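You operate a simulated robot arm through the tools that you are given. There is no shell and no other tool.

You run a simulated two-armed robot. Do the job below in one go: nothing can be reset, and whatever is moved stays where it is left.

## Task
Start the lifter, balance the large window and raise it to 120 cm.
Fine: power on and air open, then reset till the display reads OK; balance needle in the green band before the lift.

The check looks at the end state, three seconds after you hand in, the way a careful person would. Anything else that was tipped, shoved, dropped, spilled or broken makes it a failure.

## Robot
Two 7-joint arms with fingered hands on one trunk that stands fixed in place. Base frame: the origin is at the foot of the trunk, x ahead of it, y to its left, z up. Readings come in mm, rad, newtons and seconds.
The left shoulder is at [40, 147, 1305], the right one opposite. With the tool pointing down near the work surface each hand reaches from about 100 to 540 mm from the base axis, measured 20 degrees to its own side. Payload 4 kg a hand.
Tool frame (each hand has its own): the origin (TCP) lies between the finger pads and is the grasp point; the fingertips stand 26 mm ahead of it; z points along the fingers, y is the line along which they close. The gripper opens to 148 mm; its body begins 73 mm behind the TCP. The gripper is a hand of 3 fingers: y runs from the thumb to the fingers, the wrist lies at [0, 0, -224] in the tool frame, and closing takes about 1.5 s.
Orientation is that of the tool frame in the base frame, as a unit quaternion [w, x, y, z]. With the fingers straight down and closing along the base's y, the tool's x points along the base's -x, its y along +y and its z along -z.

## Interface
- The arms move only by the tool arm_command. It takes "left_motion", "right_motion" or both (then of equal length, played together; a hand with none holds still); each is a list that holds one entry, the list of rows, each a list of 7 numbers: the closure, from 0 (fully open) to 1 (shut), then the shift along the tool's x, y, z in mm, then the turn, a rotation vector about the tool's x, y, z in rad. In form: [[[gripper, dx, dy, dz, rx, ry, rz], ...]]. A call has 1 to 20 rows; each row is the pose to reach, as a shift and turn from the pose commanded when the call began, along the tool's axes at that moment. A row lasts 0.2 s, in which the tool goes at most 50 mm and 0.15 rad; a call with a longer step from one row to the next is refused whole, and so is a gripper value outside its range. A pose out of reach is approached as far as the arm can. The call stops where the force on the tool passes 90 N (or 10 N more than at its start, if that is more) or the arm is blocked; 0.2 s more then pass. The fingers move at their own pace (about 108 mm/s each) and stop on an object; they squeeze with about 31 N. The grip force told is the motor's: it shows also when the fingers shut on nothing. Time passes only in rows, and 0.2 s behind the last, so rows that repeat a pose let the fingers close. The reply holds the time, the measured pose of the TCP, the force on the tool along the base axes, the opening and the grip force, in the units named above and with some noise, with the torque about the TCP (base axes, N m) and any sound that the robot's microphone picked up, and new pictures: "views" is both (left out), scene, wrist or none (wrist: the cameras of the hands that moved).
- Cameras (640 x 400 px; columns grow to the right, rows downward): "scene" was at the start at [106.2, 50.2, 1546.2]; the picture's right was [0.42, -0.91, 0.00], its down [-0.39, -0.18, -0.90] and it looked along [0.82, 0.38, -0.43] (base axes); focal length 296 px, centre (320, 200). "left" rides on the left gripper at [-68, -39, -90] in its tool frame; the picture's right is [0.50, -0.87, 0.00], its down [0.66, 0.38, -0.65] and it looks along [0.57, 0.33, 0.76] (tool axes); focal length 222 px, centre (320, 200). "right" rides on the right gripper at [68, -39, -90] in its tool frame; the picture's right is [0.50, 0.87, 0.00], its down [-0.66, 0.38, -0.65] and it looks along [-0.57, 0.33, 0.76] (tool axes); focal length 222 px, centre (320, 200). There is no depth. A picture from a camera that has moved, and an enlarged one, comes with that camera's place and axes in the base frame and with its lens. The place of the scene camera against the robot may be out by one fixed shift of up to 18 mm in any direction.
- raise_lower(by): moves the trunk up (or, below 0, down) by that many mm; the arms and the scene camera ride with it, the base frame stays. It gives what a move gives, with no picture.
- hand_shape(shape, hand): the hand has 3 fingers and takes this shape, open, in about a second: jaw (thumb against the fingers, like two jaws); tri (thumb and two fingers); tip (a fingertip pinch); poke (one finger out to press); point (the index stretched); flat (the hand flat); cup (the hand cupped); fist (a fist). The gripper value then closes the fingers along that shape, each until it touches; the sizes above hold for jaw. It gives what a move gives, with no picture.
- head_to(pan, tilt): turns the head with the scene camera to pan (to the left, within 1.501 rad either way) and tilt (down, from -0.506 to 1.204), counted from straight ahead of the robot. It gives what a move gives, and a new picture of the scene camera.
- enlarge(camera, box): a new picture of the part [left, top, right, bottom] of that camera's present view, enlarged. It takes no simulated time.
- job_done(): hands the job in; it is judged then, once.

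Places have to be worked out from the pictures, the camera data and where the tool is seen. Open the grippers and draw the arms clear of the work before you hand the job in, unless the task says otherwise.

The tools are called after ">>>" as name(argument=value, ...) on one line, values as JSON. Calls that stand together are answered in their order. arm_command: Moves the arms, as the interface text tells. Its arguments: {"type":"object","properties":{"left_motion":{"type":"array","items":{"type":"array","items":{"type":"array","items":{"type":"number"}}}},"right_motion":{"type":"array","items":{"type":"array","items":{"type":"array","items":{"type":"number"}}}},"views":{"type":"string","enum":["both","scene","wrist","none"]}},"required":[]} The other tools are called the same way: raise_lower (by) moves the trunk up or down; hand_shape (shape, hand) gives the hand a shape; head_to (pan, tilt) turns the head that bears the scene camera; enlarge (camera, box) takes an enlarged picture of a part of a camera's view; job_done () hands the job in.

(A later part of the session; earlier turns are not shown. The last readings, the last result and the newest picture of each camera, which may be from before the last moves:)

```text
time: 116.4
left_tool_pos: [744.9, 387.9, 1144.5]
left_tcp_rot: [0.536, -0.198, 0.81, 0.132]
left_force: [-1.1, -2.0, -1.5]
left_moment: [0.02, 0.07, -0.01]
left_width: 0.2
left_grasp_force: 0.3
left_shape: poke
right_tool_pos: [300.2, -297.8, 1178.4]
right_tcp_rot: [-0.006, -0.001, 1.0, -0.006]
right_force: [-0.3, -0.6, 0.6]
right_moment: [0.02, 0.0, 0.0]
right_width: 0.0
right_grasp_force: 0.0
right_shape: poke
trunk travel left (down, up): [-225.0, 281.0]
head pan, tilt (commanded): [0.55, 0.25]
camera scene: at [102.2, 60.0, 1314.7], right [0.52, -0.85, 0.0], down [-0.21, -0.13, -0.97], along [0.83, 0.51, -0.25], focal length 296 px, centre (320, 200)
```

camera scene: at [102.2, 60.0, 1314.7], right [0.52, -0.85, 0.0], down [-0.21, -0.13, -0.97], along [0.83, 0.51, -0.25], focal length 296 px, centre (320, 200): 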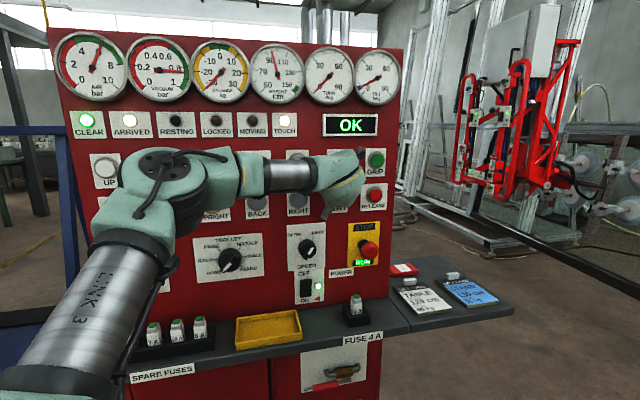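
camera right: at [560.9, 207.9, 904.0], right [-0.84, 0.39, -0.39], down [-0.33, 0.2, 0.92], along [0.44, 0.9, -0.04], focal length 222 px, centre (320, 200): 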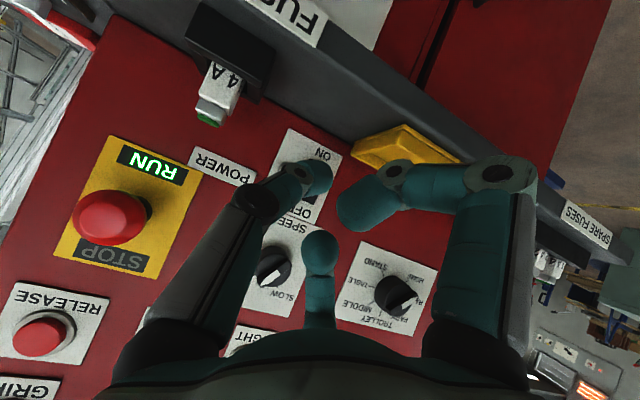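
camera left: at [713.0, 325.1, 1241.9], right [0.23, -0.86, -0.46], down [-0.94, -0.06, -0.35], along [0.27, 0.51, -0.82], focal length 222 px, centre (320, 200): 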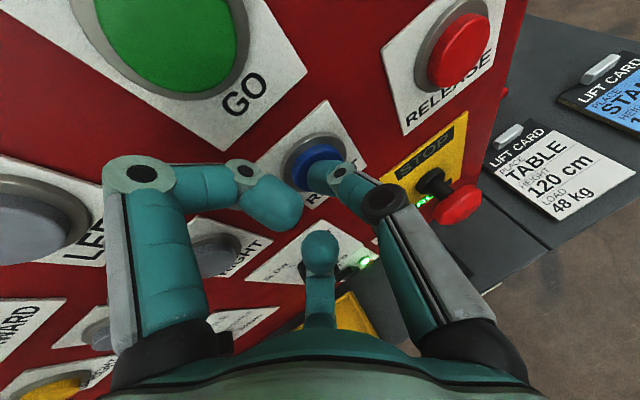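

The display reads OK. I'll release RESET by backing off 80 mm, then check it stays OK.

>>> arm_command(left_motion=[[[0, 7.5, -6, -17.6, 0, 0, 0], [0, 15, -12, -35.1, 0, 0, 0], [0, 22.5, -18, -52.7, 0, 0, 0], [0, 30, -24, -70.2, 0, 0, 0], [0, 45, -36, -105, 0, 0, 0], [0, 52, -42, -123, 0, 0, 0]]], views="scene")

>>> enlarge(camera="scene", box=[40, 20, 240, 145])

>>> enlarge(camera="scene", box=[200, 30, 420, 165])

```text
time: 117.8
left_tool_pos: [646.3, 287.3, 1145.4]
left_tcp_rot: [0.537, -0.199, 0.81, 0.132]
left_force: [0.2, 0.6, -0.7]
left_moment: [0.0, -0.03, 0.0]
left_width: 0.1
left_grasp_force: 0.0
left_shape: poke
right_tool_pos: [301.3, -297.9, 1178.4]
right_tcp_rot: [-0.007, -0.001, 1.0, -0.006]
right_force: [-0.1, -0.3, 0.1]
right_moment: [0.0, 0.0, -0.02]
right_width: 0.0
right_grasp_force: 0.1
right_shape: poke
trunk travel left (down, up): [-225.0, 281.0]
head pan, tilt (commanded): [0.55, 0.25]
camera scene: at [102.3, 60.4, 1314.7], right [0.52, -0.85, 0.0], down [-0.21, -0.13, -0.97], along [0.83, 0.51, -0.25], focal length 296 px, centre (320, 200)
```

scene: 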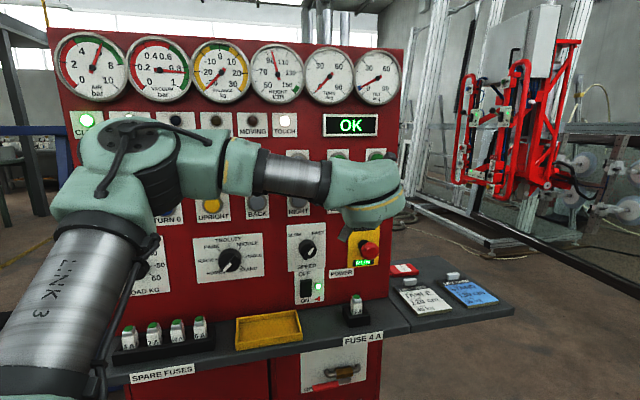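

```text
3.20 times, centred on (140, 82) of scene
camera zoom: at [102.3, 60.4, 1314.7], right [0.52, -0.85, 0.0], down [-0.21, -0.13, -0.97], along [0.83, 0.51, -0.25], focal length 947 px, centre (896, 576)
```

zoom: 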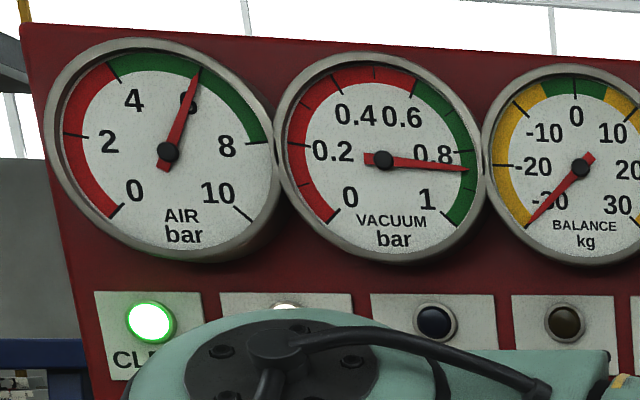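

```text
2.91 times, centred on (310, 98) of scene
camera zoom: at [102.3, 60.4, 1314.7], right [0.52, -0.85, 0.0], down [-0.21, -0.13, -0.97], along [0.83, 0.51, -0.25], focal length 861 px, centre (349, 498)
```

zoom: 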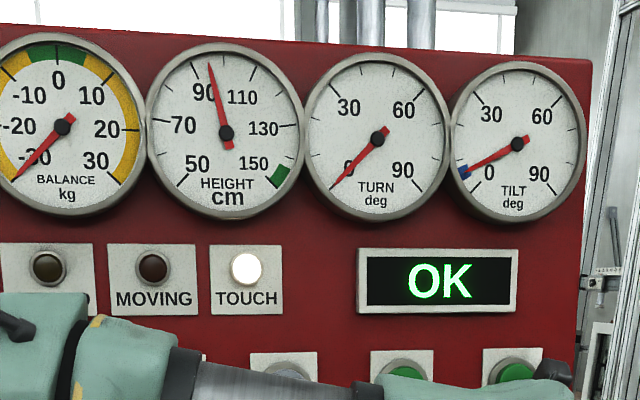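

Display OK, air 6 bar, vacuum in green, balance −30 (unbalanced, load set to 0). Now the LOAD KG knob: I'll move the left hand away to the left/back, then lower the trunk for the knob's height.

>>> arm_command(left_motion=[[[0, 9.7, 30.3, -22.5, -0.039, 0, -0.017], [0, 19.5, 60.7, -45.1, -0.079, 0, -0.034], [0, 29.2, 91, -67.6, -0.118, 0, -0.051], [0, 38.9, 121.3, -90.2, -0.158, 0, -0.067], [0, 48.6, 151.6, -112.7, -0.197, 0, -0.084], [0, 58.4, 182, -135.3, -0.237, 0, -0.101], [0, 68.1, 212.3, -157.8, -0.276, 0, -0.118]]], views="none")

>>> raise_lower(by=-200)

>>> head_to(pan=0.7, tilt=0.1)

>>> enlarge(camera="scene", box=[140, 200, 260, 290])

```text
time: 119.4
left_tool_pos: [393.6, 397.5, 1144.5]
left_tcp_rot: [0.51, -0.319, 0.77, 0.211]
left_force: [-0.4, 0.2, -0.3]
left_moment: [0.01, 0.0, -0.01]
left_width: 0.2
left_grasp_force: 0.0
left_shape: poke
right_tool_pos: [299.0, -297.1, 1179.2]
right_tcp_rot: [-0.005, -0.001, 1.0, -0.006]
right_force: [-0.6, -0.5, -0.7]
right_moment: [-0.01, 0.02, 0.0]
right_width: 0.1
right_grasp_force: 0.2
right_shape: poke
trunk travel left (down, up): [-225.0, 281.0]
head pan, tilt (commanded): [0.55, 0.25]
```

```text
time: 121.5
left_tool_pos: [395.3, 397.3, 943.3]
left_tcp_rot: [0.511, -0.318, 0.771, 0.211]
left_force: [0.7, 0.0, 0.3]
left_moment: [-0.01, -0.01, -0.01]
left_width: 0.1
left_grasp_force: 0.1
left_shape: poke
right_tool_pos: [301.0, -297.7, 976.7]
right_tcp_rot: [-0.006, -0.001, 1.0, -0.006]
right_force: [-0.1, -0.2, 0.1]
right_moment: [0.02, -0.01, 0.03]
right_width: 0.0
right_grasp_force: 0.0
right_shape: poke
trunk travel left (down, up): [-25.0, 481.0]
head pan, tilt (commanded): [0.55, 0.25]
```

```text
time: 122.2
left_tool_pos: [396.1, 396.8, 943.5]
left_tcp_rot: [0.511, -0.318, 0.77, 0.211]
left_force: [-0.9, 0.2, 0.6]
left_moment: [0.0, 0.01, -0.03]
left_width: 0.0
left_grasp_force: 0.1
left_shape: poke
right_tool_pos: [302.0, -297.2, 977.3]
right_tcp_rot: [-0.006, -0.001, 1.0, -0.005]
right_force: [0.5, -0.6, -1.0]
right_moment: [0.03, 0.0, 0.03]
right_width: 0.1
right_grasp_force: 0.0
right_shape: poke
trunk travel left (down, up): [-25.0, 481.0]
head pan, tilt (commanded): [0.7, 0.099]
camera scene: at [93.0, 70.8, 1127.8], right [0.64, -0.77, 0.0], down [-0.08, -0.06, -0.99], along [0.76, 0.64, -0.1], focal length 296 px, centre (320, 200)
```

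scene: 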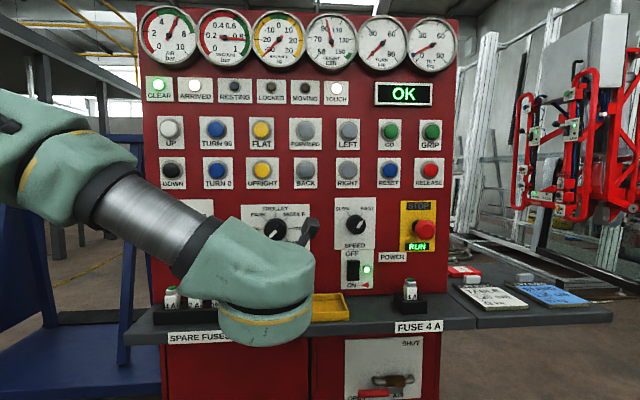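

```text
4.44 times, centred on (200, 245) of scene
camera zoom: at [93.0, 70.8, 1127.8], right [0.64, -0.77, 0.0], down [-0.08, -0.06, -0.99], along [0.76, 0.64, -0.1], focal length 1315 px, centre (853, 0)
```

zoom: 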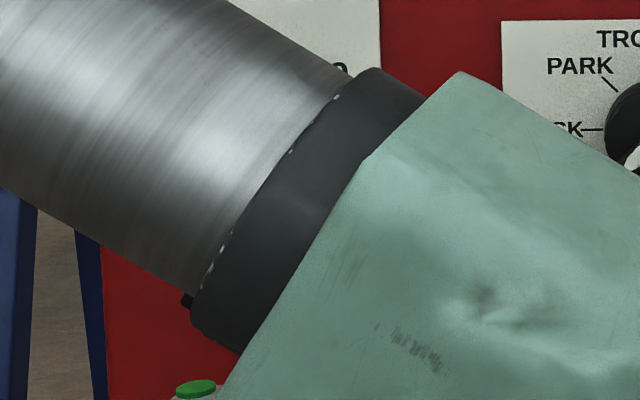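

I'll open the left hand to the jaw shape and move it in front of the LOAD KG knob (e≈−228, z≈985), about 120 mm short, to see the dial with the wrist camera.

>>> hand_shape(hand="left", shape="jaw")

>>> arm_command(left_motion=[[[0, -13.5, 32.4, 9.8, 0, 0, 0], [0, -26.9, 64.9, 19.6, 0, 0, 0], [0, -40.4, 97.3, 29.4, 0, 0, 0], [0, -53.8, 129.7, 39.3, 0, 0, 0], [0, -67.3, 162.1, 49.1, 0, 0, 0], [0, -80.7, 194.6, 58.9, 0, 0, 0], [0, -94.2, 227, 68.7, 0, 0, 0]]], views="both")

```text
time: 123.1
left_tool_pos: [395.9, 396.4, 942.8]
left_tcp_rot: [0.511, -0.317, 0.771, 0.21]
left_force: [0.6, 0.8, -0.4]
left_moment: [-0.01, -0.03, 0.0]
left_width: 148.2
left_grasp_force: 0.1
left_shape: jaw
right_tool_pos: [300.5, -296.3, 976.4]
right_tcp_rot: [-0.007, -0.001, 1.0, -0.006]
right_force: [-0.3, 0.7, -0.2]
right_moment: [0.0, 0.01, -0.01]
right_width: 0.0
right_grasp_force: 0.0
right_shape: poke
trunk travel left (down, up): [-25.0, 481.0]
head pan, tilt (commanded): [0.7, 0.099]
```

```text
time: 124.7
left_tool_pos: [306.6, 629.8, 1001.8]
left_tcp_rot: [0.511, -0.317, 0.771, 0.21]
left_force: [0.9, -0.3, 0.0]
left_moment: [-0.02, -0.01, 0.01]
left_width: 148.0
left_grasp_force: 0.0
left_shape: jaw
right_tool_pos: [300.2, -297.4, 977.3]
right_tcp_rot: [-0.006, -0.001, 1.0, -0.005]
right_force: [-0.9, 0.2, 0.1]
right_moment: [-0.04, 0.0, 0.0]
right_width: 0.0
right_grasp_force: 0.1
right_shape: poke
trunk travel left (down, up): [-25.0, 481.0]
head pan, tilt (commanded): [0.7, 0.099]
camera scene: at [92.6, 71.3, 1127.8], right [0.64, -0.76, 0.0], down [-0.08, -0.06, -1.0], along [0.76, 0.64, -0.1], focal length 296 px, centre (320, 200)
camera left: at [293.4, 561.3, 1099.2], right [0.47, -0.75, -0.46], down [-0.88, -0.33, -0.35], along [0.11, 0.57, -0.82], focal length 222 px, centre (320, 200)
```

scene: 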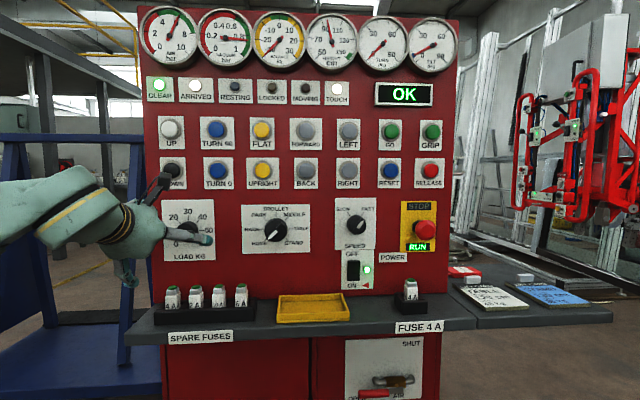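
left: 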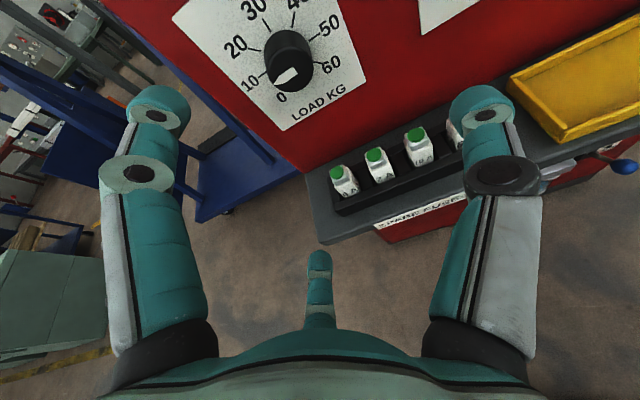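

The wrist camera sees the LOAD dial: the knob is at about e −234, z 990. I'll zoom in to read its scale.

>>> enlarge(camera="left", box=[200, 0, 380, 130])

>>> enlarge(camera="scene", box=[150, 195, 230, 270])

```text
3.08 times, centred on (290, 65) of left
camera zoom: at [293.4, 561.3, 1099.2], right [0.47, -0.75, -0.46], down [-0.88, -0.33, -0.35], along [0.11, 0.57, -0.82], focal length 684 px, centre (412, 615)
```

zoom: 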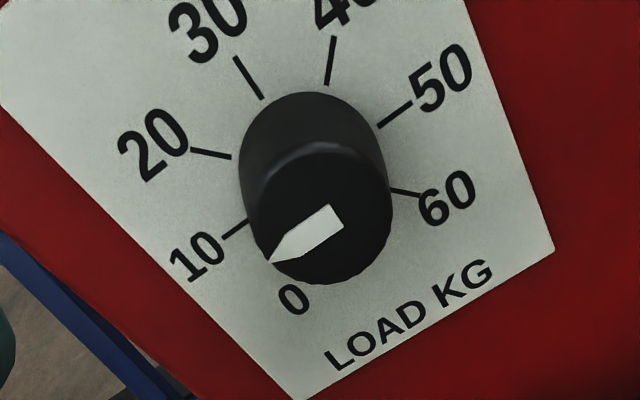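

```text
5.33 times, centred on (190, 232) of scene
camera zoom: at [92.6, 71.3, 1127.8], right [0.64, -0.76, 0.0], down [-0.08, -0.06, -1.0], along [0.76, 0.64, -0.1], focal length 1578 px, centre (1013, 27)
```

zoom: 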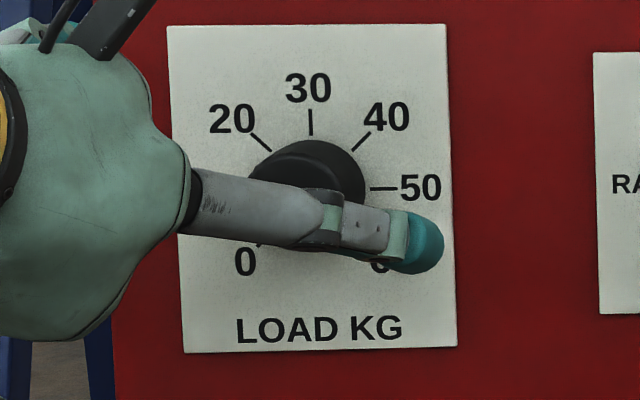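

The dial spans 45° per 10 kg (0 at −135°, 30 at top, 60 at +135°), so 48 kg is at +81°: the knob must turn 216° clockwise. I'll level the hand square to the panel, aligned with the knob axis (e −234, z 990), still 100 mm off.

>>> arm_command(left_motion=[[[0, 1, 1.4, 5.3, 0, -0.1, 0], [0, 2, 2.8, 10.6, 0, -0.2, 0], [0, 2.9, 4.1, 15.9, 0, -0.3, 0], [0, 3.9, 5.5, 21.2, 0, -0.4, 0]]], views="both")

```text
time: 125.7
left_tool_pos: [314.4, 639.6, 993.4]
left_tcp_rot: [0.62, -0.283, 0.686, 0.256]
left_force: [-1.1, 0.4, 0.1]
left_moment: [-0.01, 0.01, -0.01]
left_width: 148.0
left_grasp_force: 0.1
left_shape: jaw
left hand out of reach, approached as far as the arm can: row 4
right_tool_pos: [301.7, -297.1, 977.0]
right_tcp_rot: [-0.006, 0.0, 1.0, -0.005]
right_force: [0.2, 0.5, -0.1]
right_moment: [-0.03, 0.01, 0.04]
right_width: 0.1
right_grasp_force: 0.0
right_shape: poke
trunk travel left (down, up): [-25.0, 481.0]
head pan, tilt (commanded): [0.7, 0.099]
camera scene: at [92.9, 70.6, 1127.8], right [0.64, -0.77, 0.0], down [-0.08, -0.06, -1.0], along [0.76, 0.64, -0.1], focal length 296 px, centre (320, 200)
camera left: at [282.1, 554.1, 1069.8], right [0.57, -0.65, -0.5], down [-0.77, -0.24, -0.59], along [0.26, 0.72, -0.64], focal length 222 px, centre (320, 200)
```

scene: 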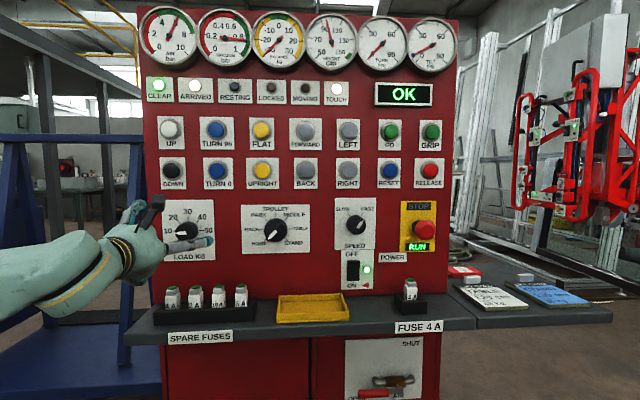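
left: 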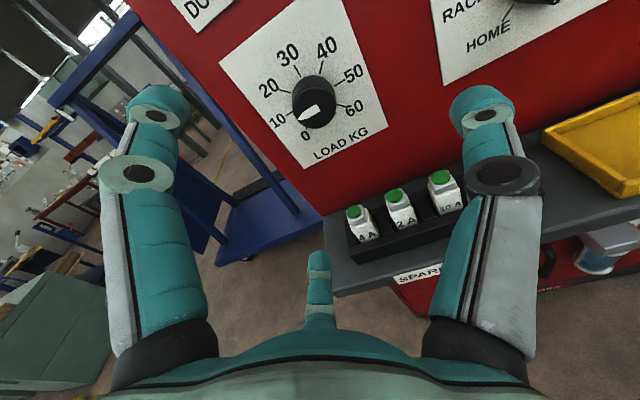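

The hand is nearly square (6° pitch). Let me zoom to locate the knob axis exactly.

>>> enlarge(camera="left", box=[220, 30, 420, 170])

```text
2.86 times, centred on (320, 100) of left
camera zoom: at [282.1, 554.1, 1069.8], right [0.57, -0.65, -0.5], down [-0.77, -0.24, -0.59], along [0.26, 0.72, -0.64], focal length 635 px, centre (320, 486)
```

zoom: 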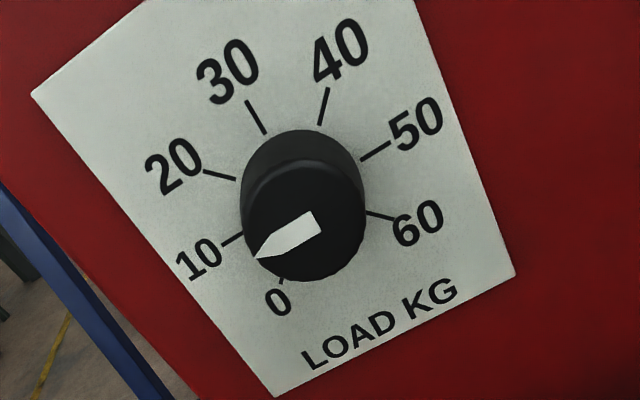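

The knob axis is at e −236.5, z 983.5, panel face n ≈ 838, knob front n ≈ 814–820. I'll align the hand with that axis and pre-roll it −1.22 rad so there's room for the long clockwise turn.

>>> arm_command(left_motion=[[[0, 1.1, 0.7, 0.1, 0, 0, -0.136], [0, 2.2, 1.4, 0.2, 0, 0, -0.271], [0, 3.3, 2.2, 0.3, 0, 0, -0.407], [0, 4.4, 2.9, 0.4, 0, 0, -0.542], [0, 5.5, 3.6, 0.6, 0, 0, -0.678], [0, 6.6, 4.3, 0.7, 0, 0, -0.813], [0, 7.7, 5.1, 0.8, 0, 0, -0.949], [0, 8.8, 5.8, 0.9, 0, 0, -1.084], [0, 9.85, 6.5, 1, 0, 0, -1.22]]], views="both")

```text
time: 127.7
left_tool_pos: [308.9, 646.1, 984.5]
left_tcp_rot: [0.655, -0.624, 0.4, -0.146]
left_force: [-0.4, 0.4, 0.3]
left_moment: [0.02, 0.03, 0.05]
left_width: 147.9
left_grasp_force: 0.0
left_shape: jaw
right_tool_pos: [301.5, -296.9, 978.2]
right_tcp_rot: [-0.005, -0.001, 1.0, -0.005]
right_force: [-0.6, -0.1, -0.5]
right_moment: [0.0, -0.01, -0.03]
right_width: 0.0
right_grasp_force: 0.1
right_shape: poke
trunk travel left (down, up): [-25.0, 481.0]
head pan, tilt (commanded): [0.7, 0.099]
camera scene: at [92.9, 71.0, 1127.8], right [0.64, -0.76, 0.0], down [-0.08, -0.06, -0.99], along [0.76, 0.64, -0.1], focal length 296 px, centre (320, 200)
camera left: at [214.2, 621.7, 1052.4], right [0.59, -0.5, 0.64], down [-0.16, -0.84, -0.51], along [0.79, 0.2, -0.57], focal length 222 px, centre (320, 200)
```

scene: 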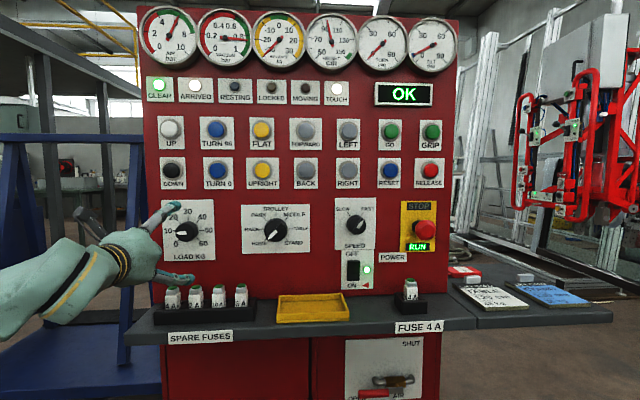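
left: 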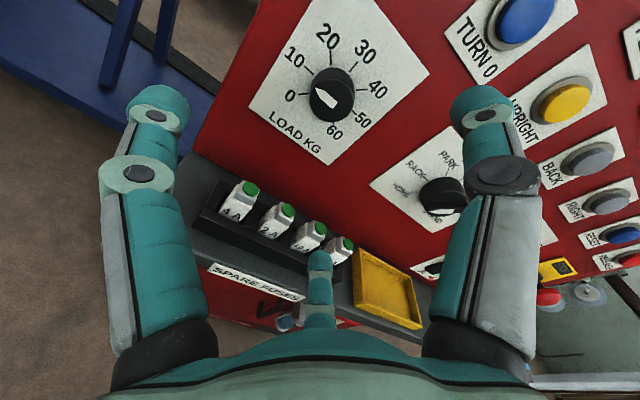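

No limit flagged. I'll advance along the panel normal until the open fingers surround the knob (TCP n ≈ 796).

>>> arm_command(left_motion=[[[0, -0.6, -2.5, 24, 0, 0, 0], [0, -1.2, -5, 48, 0, 0, 0], [0, -1.9, -7.6, 72, 0, 0, 0], [0, -2.5, -10.1, 96, 0, 0, 0], [0, -3.1, -12.7, 120.4, 0, 0, 0]]], views="both")

>>> enlarge(camera="scene", box=[130, 190, 250, 280])

```text
time: 128.9
left_tool_pos: [395.6, 732.0, 983.9]
left_tcp_rot: [0.654, -0.625, 0.4, -0.146]
left_force: [-0.5, -1.1, 0.2]
left_moment: [-0.03, -0.03, 0.01]
left_width: 147.6
left_grasp_force: 0.0
left_shape: jaw
right_tool_pos: [301.7, -297.6, 977.2]
right_tcp_rot: [-0.005, -0.001, 1.0, -0.006]
right_force: [-0.1, 1.0, -0.4]
right_moment: [0.0, 0.02, 0.0]
right_width: 0.3
right_grasp_force: 0.1
right_shape: poke
trunk travel left (down, up): [-25.0, 481.0]
head pan, tilt (commanded): [0.7, 0.099]
camera scene: at [93.4, 71.2, 1127.7], right [0.64, -0.76, 0.0], down [-0.08, -0.06, -0.99], along [0.76, 0.64, -0.1], focal length 296 px, centre (320, 200)
camera left: at [301.8, 707.0, 1052.0], right [0.59, -0.5, 0.64], down [-0.16, -0.84, -0.51], along [0.79, 0.2, -0.58], focal length 222 px, centre (320, 200)
```

scene: 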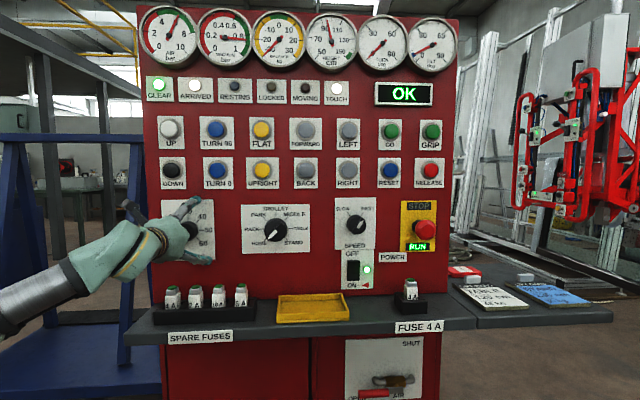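
left: 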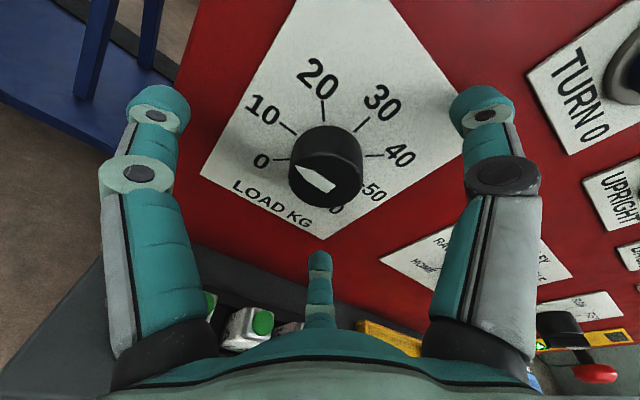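

```text
4.44 times, centred on (190, 235) of scene
camera zoom: at [93.4, 71.2, 1127.7], right [0.64, -0.76, 0.0], down [-0.08, -0.06, -0.99], along [0.76, 0.64, -0.1], focal length 1315 px, centre (898, 44)
```

zoom: 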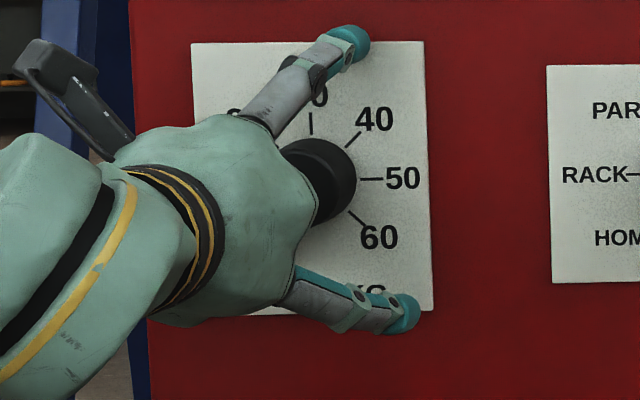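

The knob is centred between the fingers. I'll go 7 mm deeper and close onto the knob.

>>> arm_command(left_motion=[[[0, -0.1, -0.3, 3.5, 0, 0, 0], [0, -0.3, -0.6, 7, 0, 0, 0], [0.3, -0.3, -0.6, 7, 0, 0, 0], [0.5, -0.3, -0.6, 7, 0, 0, 0], [0.7, -0.3, -0.6, 7, 0, 0, 0], [0.9, -0.3, -0.6, 7, 0, 0, 0], [1, -0.3, -0.6, 7, 0, 0, 0], [1, -0.3, -0.6, 7, 0, 0, 0], [1, -0.3, -0.6, 7, 0, 0, 0], [1, -0.3, -0.6, 7, 0, 0, 0]]], views="both")

>>> enlarge(camera="left", box=[220, 90, 440, 240])

```text
time: 131.1
left_tool_pos: [400.3, 735.0, 986.0]
left_tcp_rot: [0.655, -0.624, 0.4, -0.146]
left_force: [2.8, 1.7, 3.3]
left_moment: [0.15, -0.17, -0.07]
left_width: 37.5
left_grasp_force: 31.2
left_shape: jaw
right_tool_pos: [301.1, -297.0, 978.3]
right_tcp_rot: [-0.006, -0.001, 1.0, -0.006]
right_force: [0.0, -1.2, 0.3]
right_moment: [0.02, 0.0, 0.04]
right_width: 0.0
right_grasp_force: 0.0
right_shape: poke
trunk travel left (down, up): [-25.0, 481.0]
head pan, tilt (commanded): [0.7, 0.099]
camera scene: at [93.2, 70.7, 1127.8], right [0.64, -0.77, 0.0], down [-0.08, -0.06, -0.99], along [0.76, 0.64, -0.1], focal length 296 px, centre (320, 200)
camera left: at [306.2, 711.0, 1052.8], right [0.59, -0.5, 0.64], down [-0.16, -0.84, -0.51], along [0.79, 0.2, -0.58], focal length 222 px, centre (320, 200)
```

scene: 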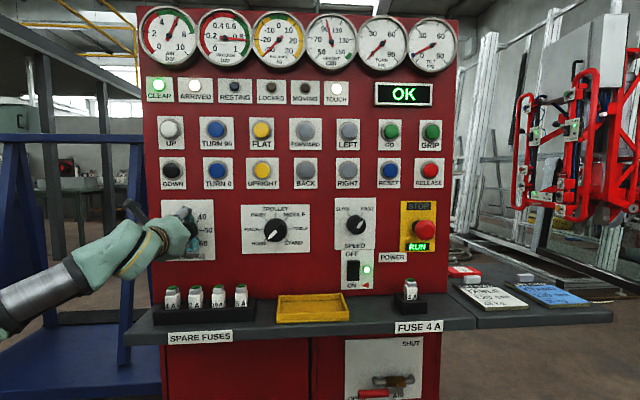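
left: 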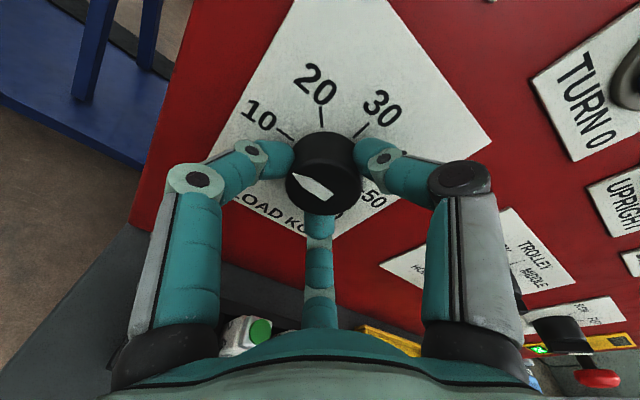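

```text
2.67 times, centred on (330, 165) of left
camera zoom: at [306.2, 711.0, 1052.8], right [0.59, -0.5, 0.64], down [-0.16, -0.84, -0.51], along [0.79, 0.2, -0.58], focal length 592 px, centre (293, 293)
```

zoom: 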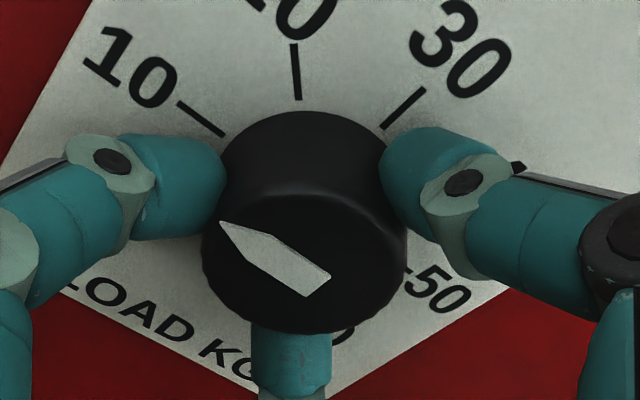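

A firm three-finger grip on the knob (31 N). I'll turn it clockwise by 1.9 rad first and check.

>>> arm_command(left_motion=[[[1, 0, 0, 0, 0, 0, 0.127], [1, 0, 0, 0, 0, 0, 0.253], [1, 0, 0, 0, 0, 0, 0.38], [1, 0, 0, 0, 0, 0, 0.507], [1, 0, 0, 0, 0, 0, 0.633], [1, 0, 0, 0, 0, 0, 0.76], [1, 0, 0, 0, 0, 0, 0.887], [1, 0, 0, 0, 0, 0, 1.013], [1, 0, 0, 0, 0, 0, 1.14], [1, 0, 0, 0, 0, 0, 1.267], [1, 0, 0, 0, 0, 0, 1.393], [1, 0, 0, 0, 0, 0, 1.52], [1, 0, 0, 0, 0, 0, 1.647], [1, 0, 0, 0, 0, 0, 1.773], [1, 0, 0, 0, 0, 0, 1.9]]], views="both")

>>> enlarge(camera="left", box=[220, 90, 440, 240])

>>> enlarge(camera="scene", box=[130, 0, 330, 125])

```text
time: 134.3
left_tool_pos: [399.7, 735.1, 986.1]
left_tcp_rot: [0.5, -0.036, 0.74, 0.448]
left_force: [3.6, 6.7, 14.8]
left_moment: [0.52, -0.56, 0.33]
left_width: 35.8
left_grasp_force: 31.0
left_shape: jaw
right_tool_pos: [301.2, -298.2, 977.5]
right_tcp_rot: [-0.006, -0.001, 1.0, -0.006]
right_force: [0.0, -0.3, 0.1]
right_moment: [-0.04, -0.01, 0.0]
right_width: 0.0
right_grasp_force: 0.0
right_shape: poke
trunk travel left (down, up): [-25.0, 481.0]
head pan, tilt (commanded): [0.7, 0.099]
camera scene: at [92.5, 70.0, 1127.9], right [0.64, -0.77, 0.0], down [-0.08, -0.06, -1.0], along [0.76, 0.64, -0.1], focal length 296 px, centre (320, 200)
camera left: at [390.0, 620.6, 1022.2], right [0.18, -0.32, -0.93], down [-0.98, 0.03, -0.2], along [0.09, 0.95, -0.31], focal length 222 px, centre (320, 200)
```

scene: 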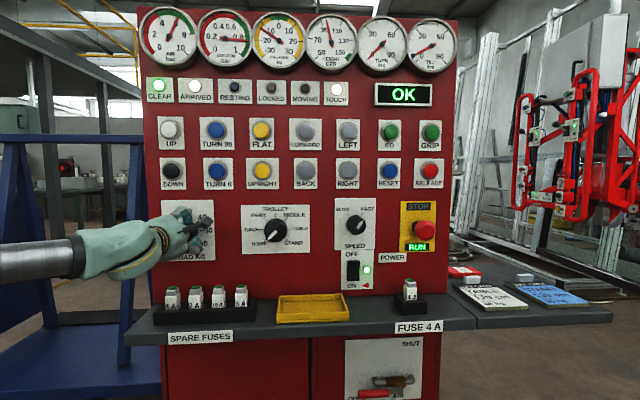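
left: 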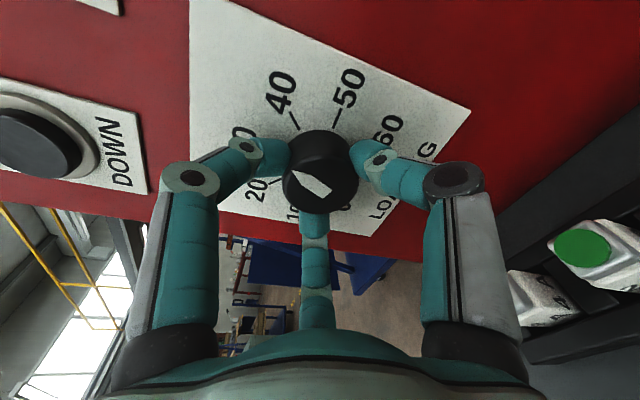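

```text
2.67 times, centred on (330, 165) of left
camera zoom: at [390.0, 620.6, 1022.2], right [0.18, -0.32, -0.93], down [-0.98, 0.03, -0.2], along [0.09, 0.95, -0.31], focal length 592 px, centre (293, 293)
```

zoom: 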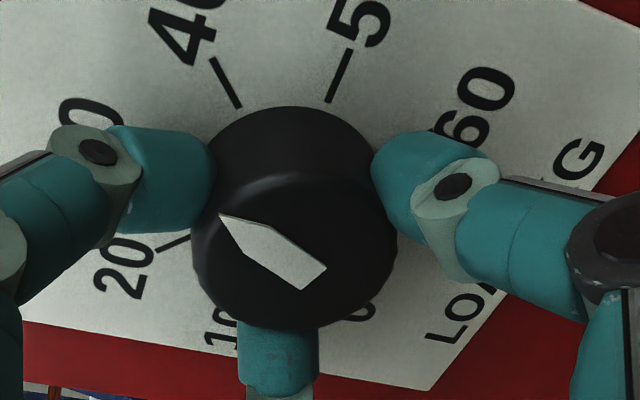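

```text
3.20 times, centred on (230, 62) of scene
camera zoom: at [92.5, 70.0, 1127.9], right [0.64, -0.77, 0.0], down [-0.08, -0.06, -1.0], along [0.76, 0.64, -0.1], focal length 947 px, centre (608, 640)
```

zoom: 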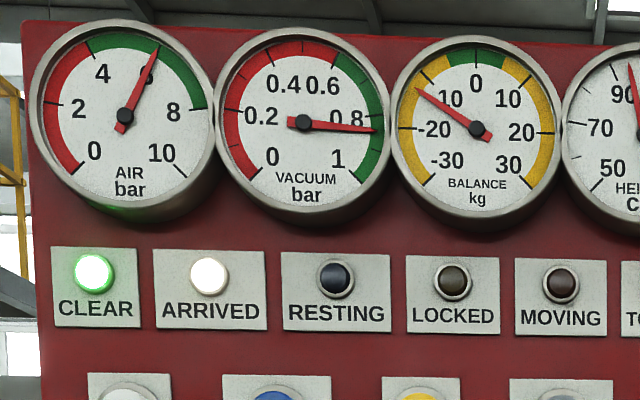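

The pointer is at about 24 kg and the balance needle has moved to about −12.5, so the needle should reach 0 at roughly 37 kg. I'll turn another 0.85 rad and read again.

>>> arm_command(left_motion=[[[1, 0, 0, 0, 0, 0, 0.121], [1, 0, 0, 0, 0, 0, 0.243], [1, 0, 0, 0, 0, 0, 0.364], [1, 0, 0, 0, 0, 0, 0.486], [1, 0, 0, 0, 0, 0, 0.607], [1, 0, 0, 0, 0, 0, 0.729], [1, 0, 0, 0, 0, 0, 0.85]]], views="both")

>>> enlarge(camera="left", box=[220, 90, 440, 240])

>>> enlarge(camera="scene", box=[130, 0, 330, 125])

```text
time: 135.9
left_tool_pos: [401.2, 733.9, 986.7]
left_tcp_rot: [0.269, 0.272, 0.689, 0.615]
left_force: [4.4, 3.5, 14.0]
left_moment: [0.53, -0.58, 0.25]
left_width: 36.1
left_grasp_force: 30.9
left_shape: jaw
right_tool_pos: [299.7, -298.4, 977.3]
right_tcp_rot: [-0.006, -0.001, 1.0, -0.006]
right_force: [-0.4, -0.4, 0.5]
right_moment: [0.01, 0.0, -0.04]
right_width: 0.0
right_grasp_force: 0.0
right_shape: poke
trunk travel left (down, up): [-25.0, 481.0]
head pan, tilt (commanded): [0.7, 0.099]
camera scene: at [92.5, 69.7, 1127.9], right [0.64, -0.77, 0.0], down [-0.08, -0.06, -1.0], along [0.76, 0.64, -0.1], focal length 296 px, centre (320, 200)
camera left: at [383.0, 618.6, 958.4], right [-0.39, 0.27, -0.88], down [-0.91, 0.04, 0.42], along [0.15, 0.96, 0.23], focal length 222 px, centre (320, 200)
```

scene: 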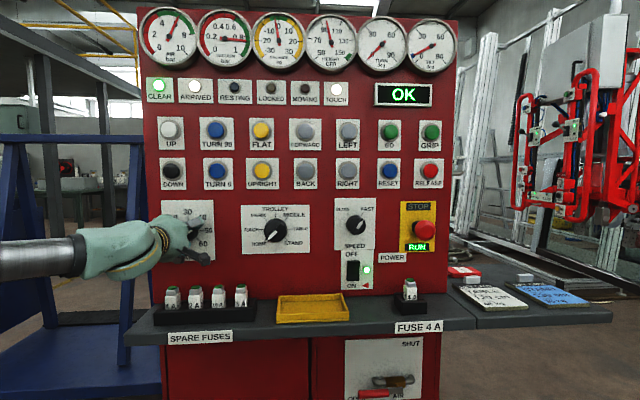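
left: 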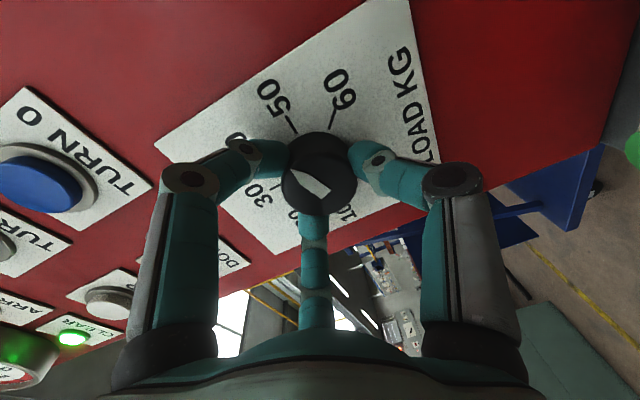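

```text
2.67 times, centred on (330, 165) of left
camera zoom: at [383.0, 618.6, 958.4], right [-0.39, 0.27, -0.88], down [-0.91, 0.04, 0.42], along [0.15, 0.96, 0.23], focal length 592 px, centre (293, 293)
```

zoom: 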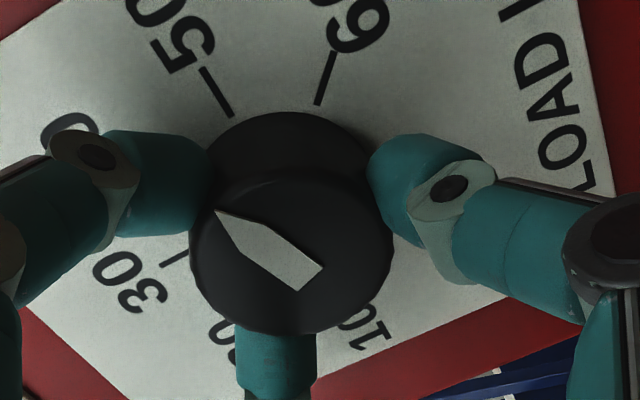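

```text
3.20 times, centred on (230, 62) of scene
camera zoom: at [92.5, 69.7, 1127.9], right [0.64, -0.77, 0.0], down [-0.08, -0.06, -1.0], along [0.76, 0.64, -0.1], focal length 947 px, centre (608, 640)
```

zoom: 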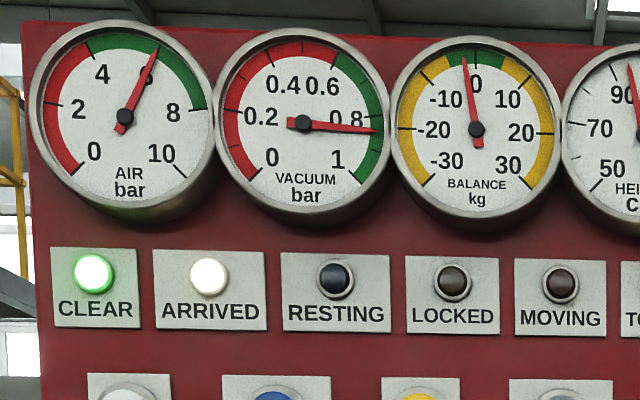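

The needle is now at about −2 (in the green) with the knob at 35 kg. A further 0.15 rad should centre it.

>>> arm_command(left_motion=[[[1, 0, 0, 0, 0, 0, 0.075], [1, 0, 0, 0, 0, 0, 0.15], [1, 0, 0, 0, 0, 0, 0.15]]], views="none")

>>> enlarge(camera="scene", box=[230, 0, 330, 75])

```text
time: 136.7
left_tool_pos: [400.8, 734.6, 986.7]
left_tcp_rot: [0.223, 0.323, 0.668, 0.633]
left_force: [5.3, 3.0, 13.9]
left_moment: [0.56, -0.62, 0.14]
left_width: 36.1
left_grasp_force: 31.0
left_shape: jaw
right_tool_pos: [299.5, -298.5, 976.7]
right_tcp_rot: [-0.006, -0.001, 1.0, -0.005]
right_force: [0.5, -0.1, -0.8]
right_moment: [0.06, 0.03, -0.04]
right_width: 0.1
right_grasp_force: 0.0
right_shape: poke
trunk travel left (down, up): [-25.0, 481.0]
head pan, tilt (commanded): [0.7, 0.099]
```

```text
5.33 times, centred on (280, 38) of scene
camera zoom: at [92.7, 69.6, 1127.9], right [0.64, -0.77, 0.0], down [-0.08, -0.06, -1.0], along [0.76, 0.64, -0.1], focal length 1578 px, centre (533, 1067)
```

zoom: 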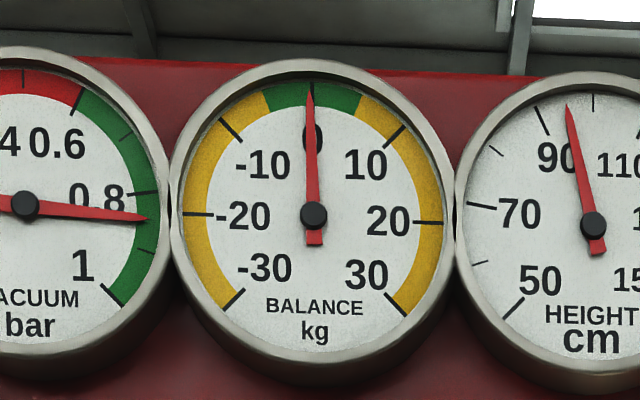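

The needle is centred at 0. I'll open the fingers in place, then withdraw straight back.

>>> arm_command(left_motion=[[[0.8, 0, 0, 0, 0, 0, 0], [0.5, 0, 0, 0, 0, 0, 0], [0.2, 0, 0, 0, 0, 0, 0], [0, 0, 0, 0, 0, 0, 0], [0, 0, 0, 0, 0, 0, 0], [0, 0, 0, 0, 0, 0, 0], [0, 0, 0, -20, 0, 0, 0], [0, 0, 0, -45, 0, 0, 0], [0, 0, 0, -75, 0, 0, 0], [0, 0, 0, -105, 0, 0, 0], [0, 0, 0, -140, 0, 0, 0]]], views="both")

>>> enlarge(camera="scene", box=[130, 0, 330, 125])

>>> enlarge(camera="scene", box=[150, 100, 270, 275])

```text
time: 139.1
left_tool_pos: [300.6, 635.4, 1000.5]
left_tcp_rot: [0.223, 0.323, 0.668, 0.632]
left_force: [-0.4, 0.0, 0.4]
left_moment: [0.01, -0.01, 0.01]
left_width: 147.9
left_grasp_force: 0.2
left_shape: jaw
right_tool_pos: [300.6, -297.6, 976.9]
right_tcp_rot: [-0.005, -0.001, 1.0, -0.006]
right_force: [-0.2, -0.3, -0.1]
right_moment: [0.03, -0.01, 0.01]
right_width: 0.1
right_grasp_force: 0.1
right_shape: poke
trunk travel left (down, up): [-25.0, 481.0]
head pan, tilt (commanded): [0.7, 0.099]
camera scene: at [92.3, 70.2, 1127.9], right [0.64, -0.77, 0.0], down [-0.08, -0.06, -1.0], along [0.76, 0.64, -0.1], focal length 296 px, centre (320, 200)
camera left: at [278.2, 524.0, 962.9], right [-0.47, 0.36, -0.8], down [-0.86, 0.01, 0.51], along [0.19, 0.93, 0.31], focal length 222 px, centre (320, 200)
```

scene: 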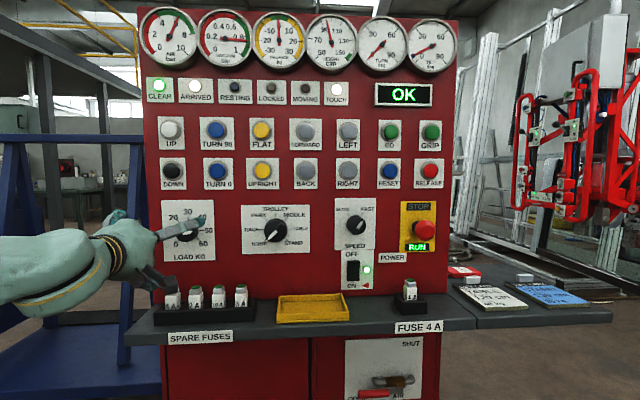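
left: 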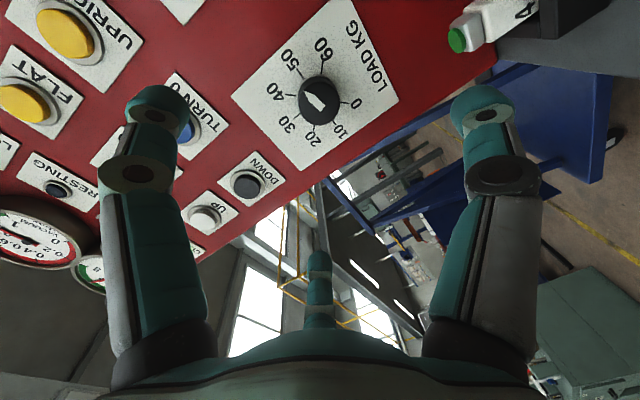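

```text
3.20 times, centred on (230, 62) of scene
camera zoom: at [92.3, 70.2, 1127.9], right [0.64, -0.77, 0.0], down [-0.08, -0.06, -1.0], along [0.76, 0.64, -0.1], focal length 947 px, centre (608, 640)
```

zoom: 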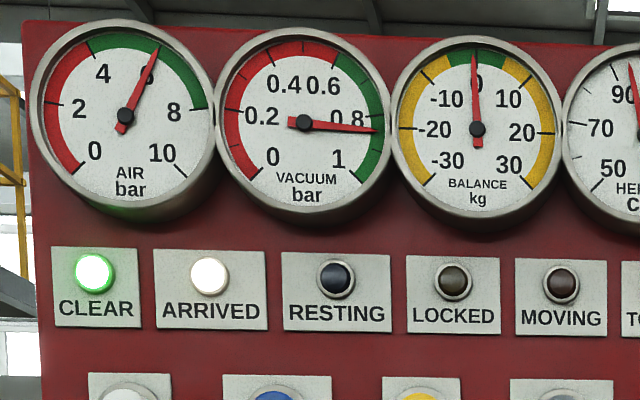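

```text
2.29 times, centred on (210, 188) of scene
camera zoom: at [92.3, 70.2, 1127.9], right [0.64, -0.77, 0.0], down [-0.08, -0.06, -1.0], along [0.76, 0.64, -0.1], focal length 676 px, centre (571, 229)
```

zoom: 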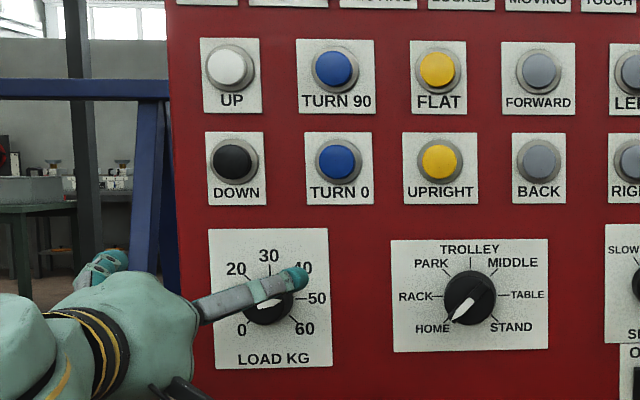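

The balance stays centred. Next the UP button (about e −260, z 1210). I'll change to poke, raise the trunk 180 mm, and roll the hand back so its camera is on top.

>>> hand_shape(hand="left", shape="poke")

>>> raise_lower(by=180)

>>> arm_command(left_motion=[[[0, 0, 0, -2, 0, 0, -0.14], [0, 0, 0, -4, 0, 0, -0.28], [0, 0, 0, -6, 0, 0, -0.42], [0, 0, 0, -8, 0, 0, -0.56], [0, 0, 0, -10, 0, 0, -0.7], [0, 0, 0, -12, 0, 0, -0.84], [0, 0, 0, -14, 0, 0, -0.98], [0, 0, 0, -16, 0, 0, -1.12], [0, 0, 0, -18, 0, 0, -1.26], [0, 0, 0, -20, 0, 0, -1.4], [0, 0, 0, -20, 0, 0, -1.54], [0, 0, 0, -20, 0, 0, -1.68]]], views="both")

```text
time: 140.0
left_tool_pos: [302.1, 637.3, 1000.4]
left_tcp_rot: [0.223, 0.322, 0.668, 0.632]
left_force: [-0.1, -0.5, 0.6]
left_moment: [-0.01, 0.02, 0.03]
left_width: 0.0
left_grasp_force: 0.0
left_shape: poke
right_tool_pos: [300.8, -296.6, 978.5]
right_tcp_rot: [-0.007, -0.002, 1.0, -0.006]
right_force: [-0.1, -0.4, 0.5]
right_moment: [0.0, 0.02, 0.04]
right_width: 0.1
right_grasp_force: 0.0
right_shape: poke
trunk travel left (down, up): [-25.0, 481.0]
head pan, tilt (commanded): [0.7, 0.099]
```

```text
time: 142.0
left_tool_pos: [301.6, 636.0, 1181.1]
left_tcp_rot: [0.223, 0.323, 0.668, 0.632]
left_force: [0.6, 0.0, 0.0]
left_moment: [-0.02, 0.02, 0.01]
left_width: 0.2
left_grasp_force: 0.0
left_shape: poke
right_tool_pos: [301.3, -297.8, 1159.5]
right_tcp_rot: [-0.006, -0.001, 1.0, -0.006]
right_force: [-0.3, 0.6, -0.4]
right_moment: [0.01, 0.01, 0.0]
right_width: 0.1
right_grasp_force: 0.0
right_shape: poke
trunk travel left (down, up): [-205.0, 301.0]
head pan, tilt (commanded): [0.7, 0.099]
```

```text
time: 144.6
left_tool_pos: [288.2, 622.8, 1183.8]
left_tcp_rot: [0.62, -0.284, 0.686, 0.255]
left_force: [0.1, -0.7, 0.7]
left_moment: [0.02, 0.0, 0.03]
left_width: 0.2
left_grasp_force: 0.1
left_shape: poke
right_tool_pos: [300.6, -298.0, 1159.2]
right_tcp_rot: [-0.006, -0.001, 1.0, -0.006]
right_force: [-0.2, -0.1, 0.4]
right_moment: [0.01, 0.01, 0.0]
right_width: 0.0
right_grasp_force: 0.1
right_shape: poke
trunk travel left (down, up): [-205.0, 301.0]
head pan, tilt (commanded): [0.7, 0.099]
camera scene: at [93.0, 71.1, 1308.8], right [0.64, -0.76, 0.0], down [-0.08, -0.06, -0.99], along [0.76, 0.64, -0.1], focal length 296 px, centre (320, 200)
camera left: at [256.2, 536.3, 1258.6], right [0.57, -0.65, -0.5], down [-0.77, -0.24, -0.59], along [0.26, 0.72, -0.64], focal length 222 px, centre (320, 200)
```

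scene: 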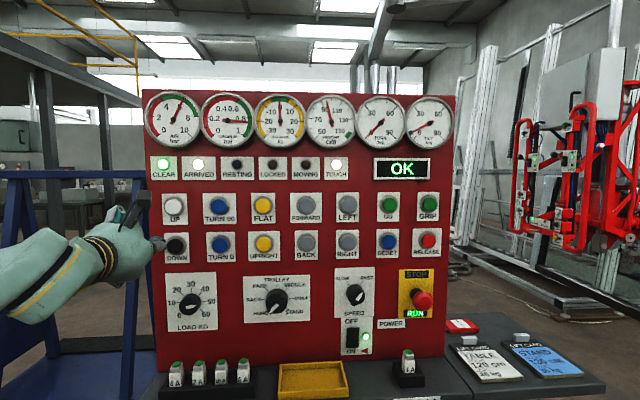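
left: 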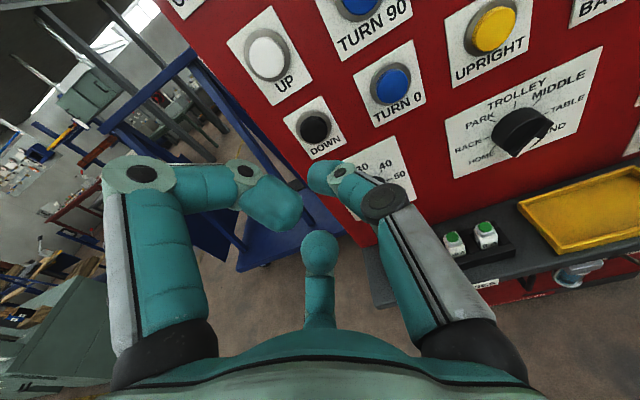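

UP is at about e −262, z 1227. I'll bring the finger ~50 mm in front of it.

>>> arm_command(left_motion=[[[0, -13.9, 6.4, 22.7, 0, 0, 0], [0, -27.8, 12.8, 45.5, 0, 0, 0], [0, -41.6, 19.2, 68.2, 0, 0, 0], [0, -55.5, 25.6, 90.9, 0, 0, 0]]], views="both")

>>> enlarge(camera="left", box=[220, 60, 420, 200])

```text
time: 145.6
left_tool_pos: [338.8, 709.0, 1228.9]
left_tcp_rot: [0.62, -0.283, 0.686, 0.255]
left_force: [0.1, 0.4, -0.1]
left_moment: [0.01, -0.04, 0.01]
left_width: 0.0
left_grasp_force: 0.1
left_shape: poke
right_tool_pos: [301.0, -297.8, 1157.9]
right_tcp_rot: [-0.006, 0.0, 1.0, -0.007]
right_force: [-0.2, 1.0, 0.0]
right_moment: [-0.04, -0.02, -0.01]
right_width: 0.2
right_grasp_force: 0.0
right_shape: poke
trunk travel left (down, up): [-205.0, 301.0]
head pan, tilt (commanded): [0.7, 0.099]
camera scene: at [93.5, 71.4, 1308.7], right [0.64, -0.76, 0.0], down [-0.08, -0.06, -0.99], along [0.76, 0.64, -0.1], focal length 296 px, centre (320, 200)
camera left: at [307.2, 622.8, 1304.1], right [0.57, -0.65, -0.5], down [-0.78, -0.24, -0.59], along [0.26, 0.72, -0.64], focal length 222 px, centre (320, 200)
```

scene: 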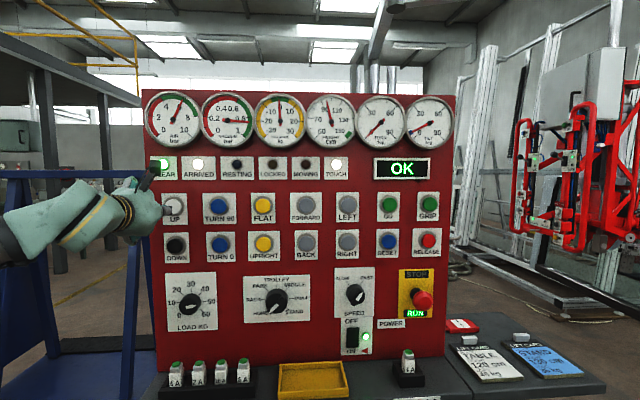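
left: 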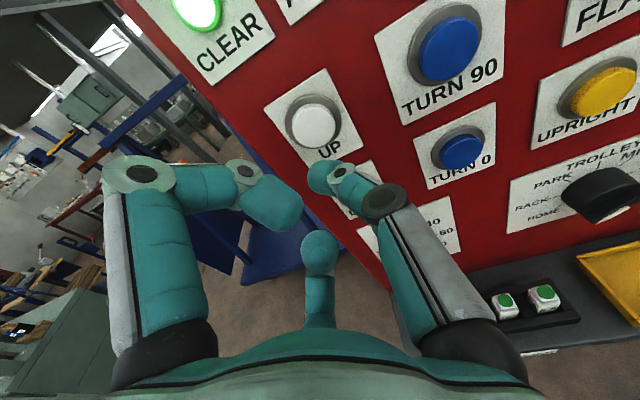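

```text
2.86 times, centred on (320, 130) of left
camera zoom: at [307.2, 622.8, 1304.1], right [0.57, -0.65, -0.5], down [-0.78, -0.24, -0.59], along [0.26, 0.72, -0.64], focal length 635 px, centre (320, 400)
```

zoom: 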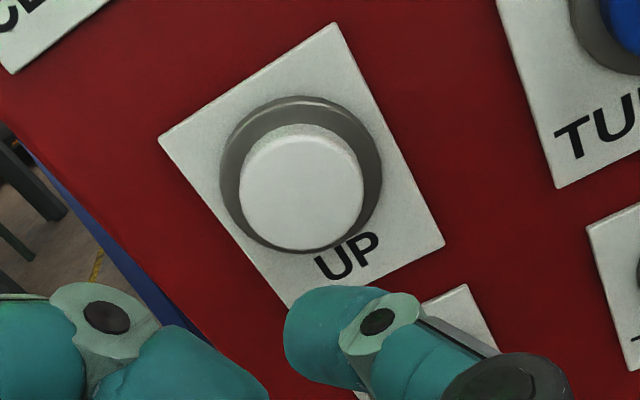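

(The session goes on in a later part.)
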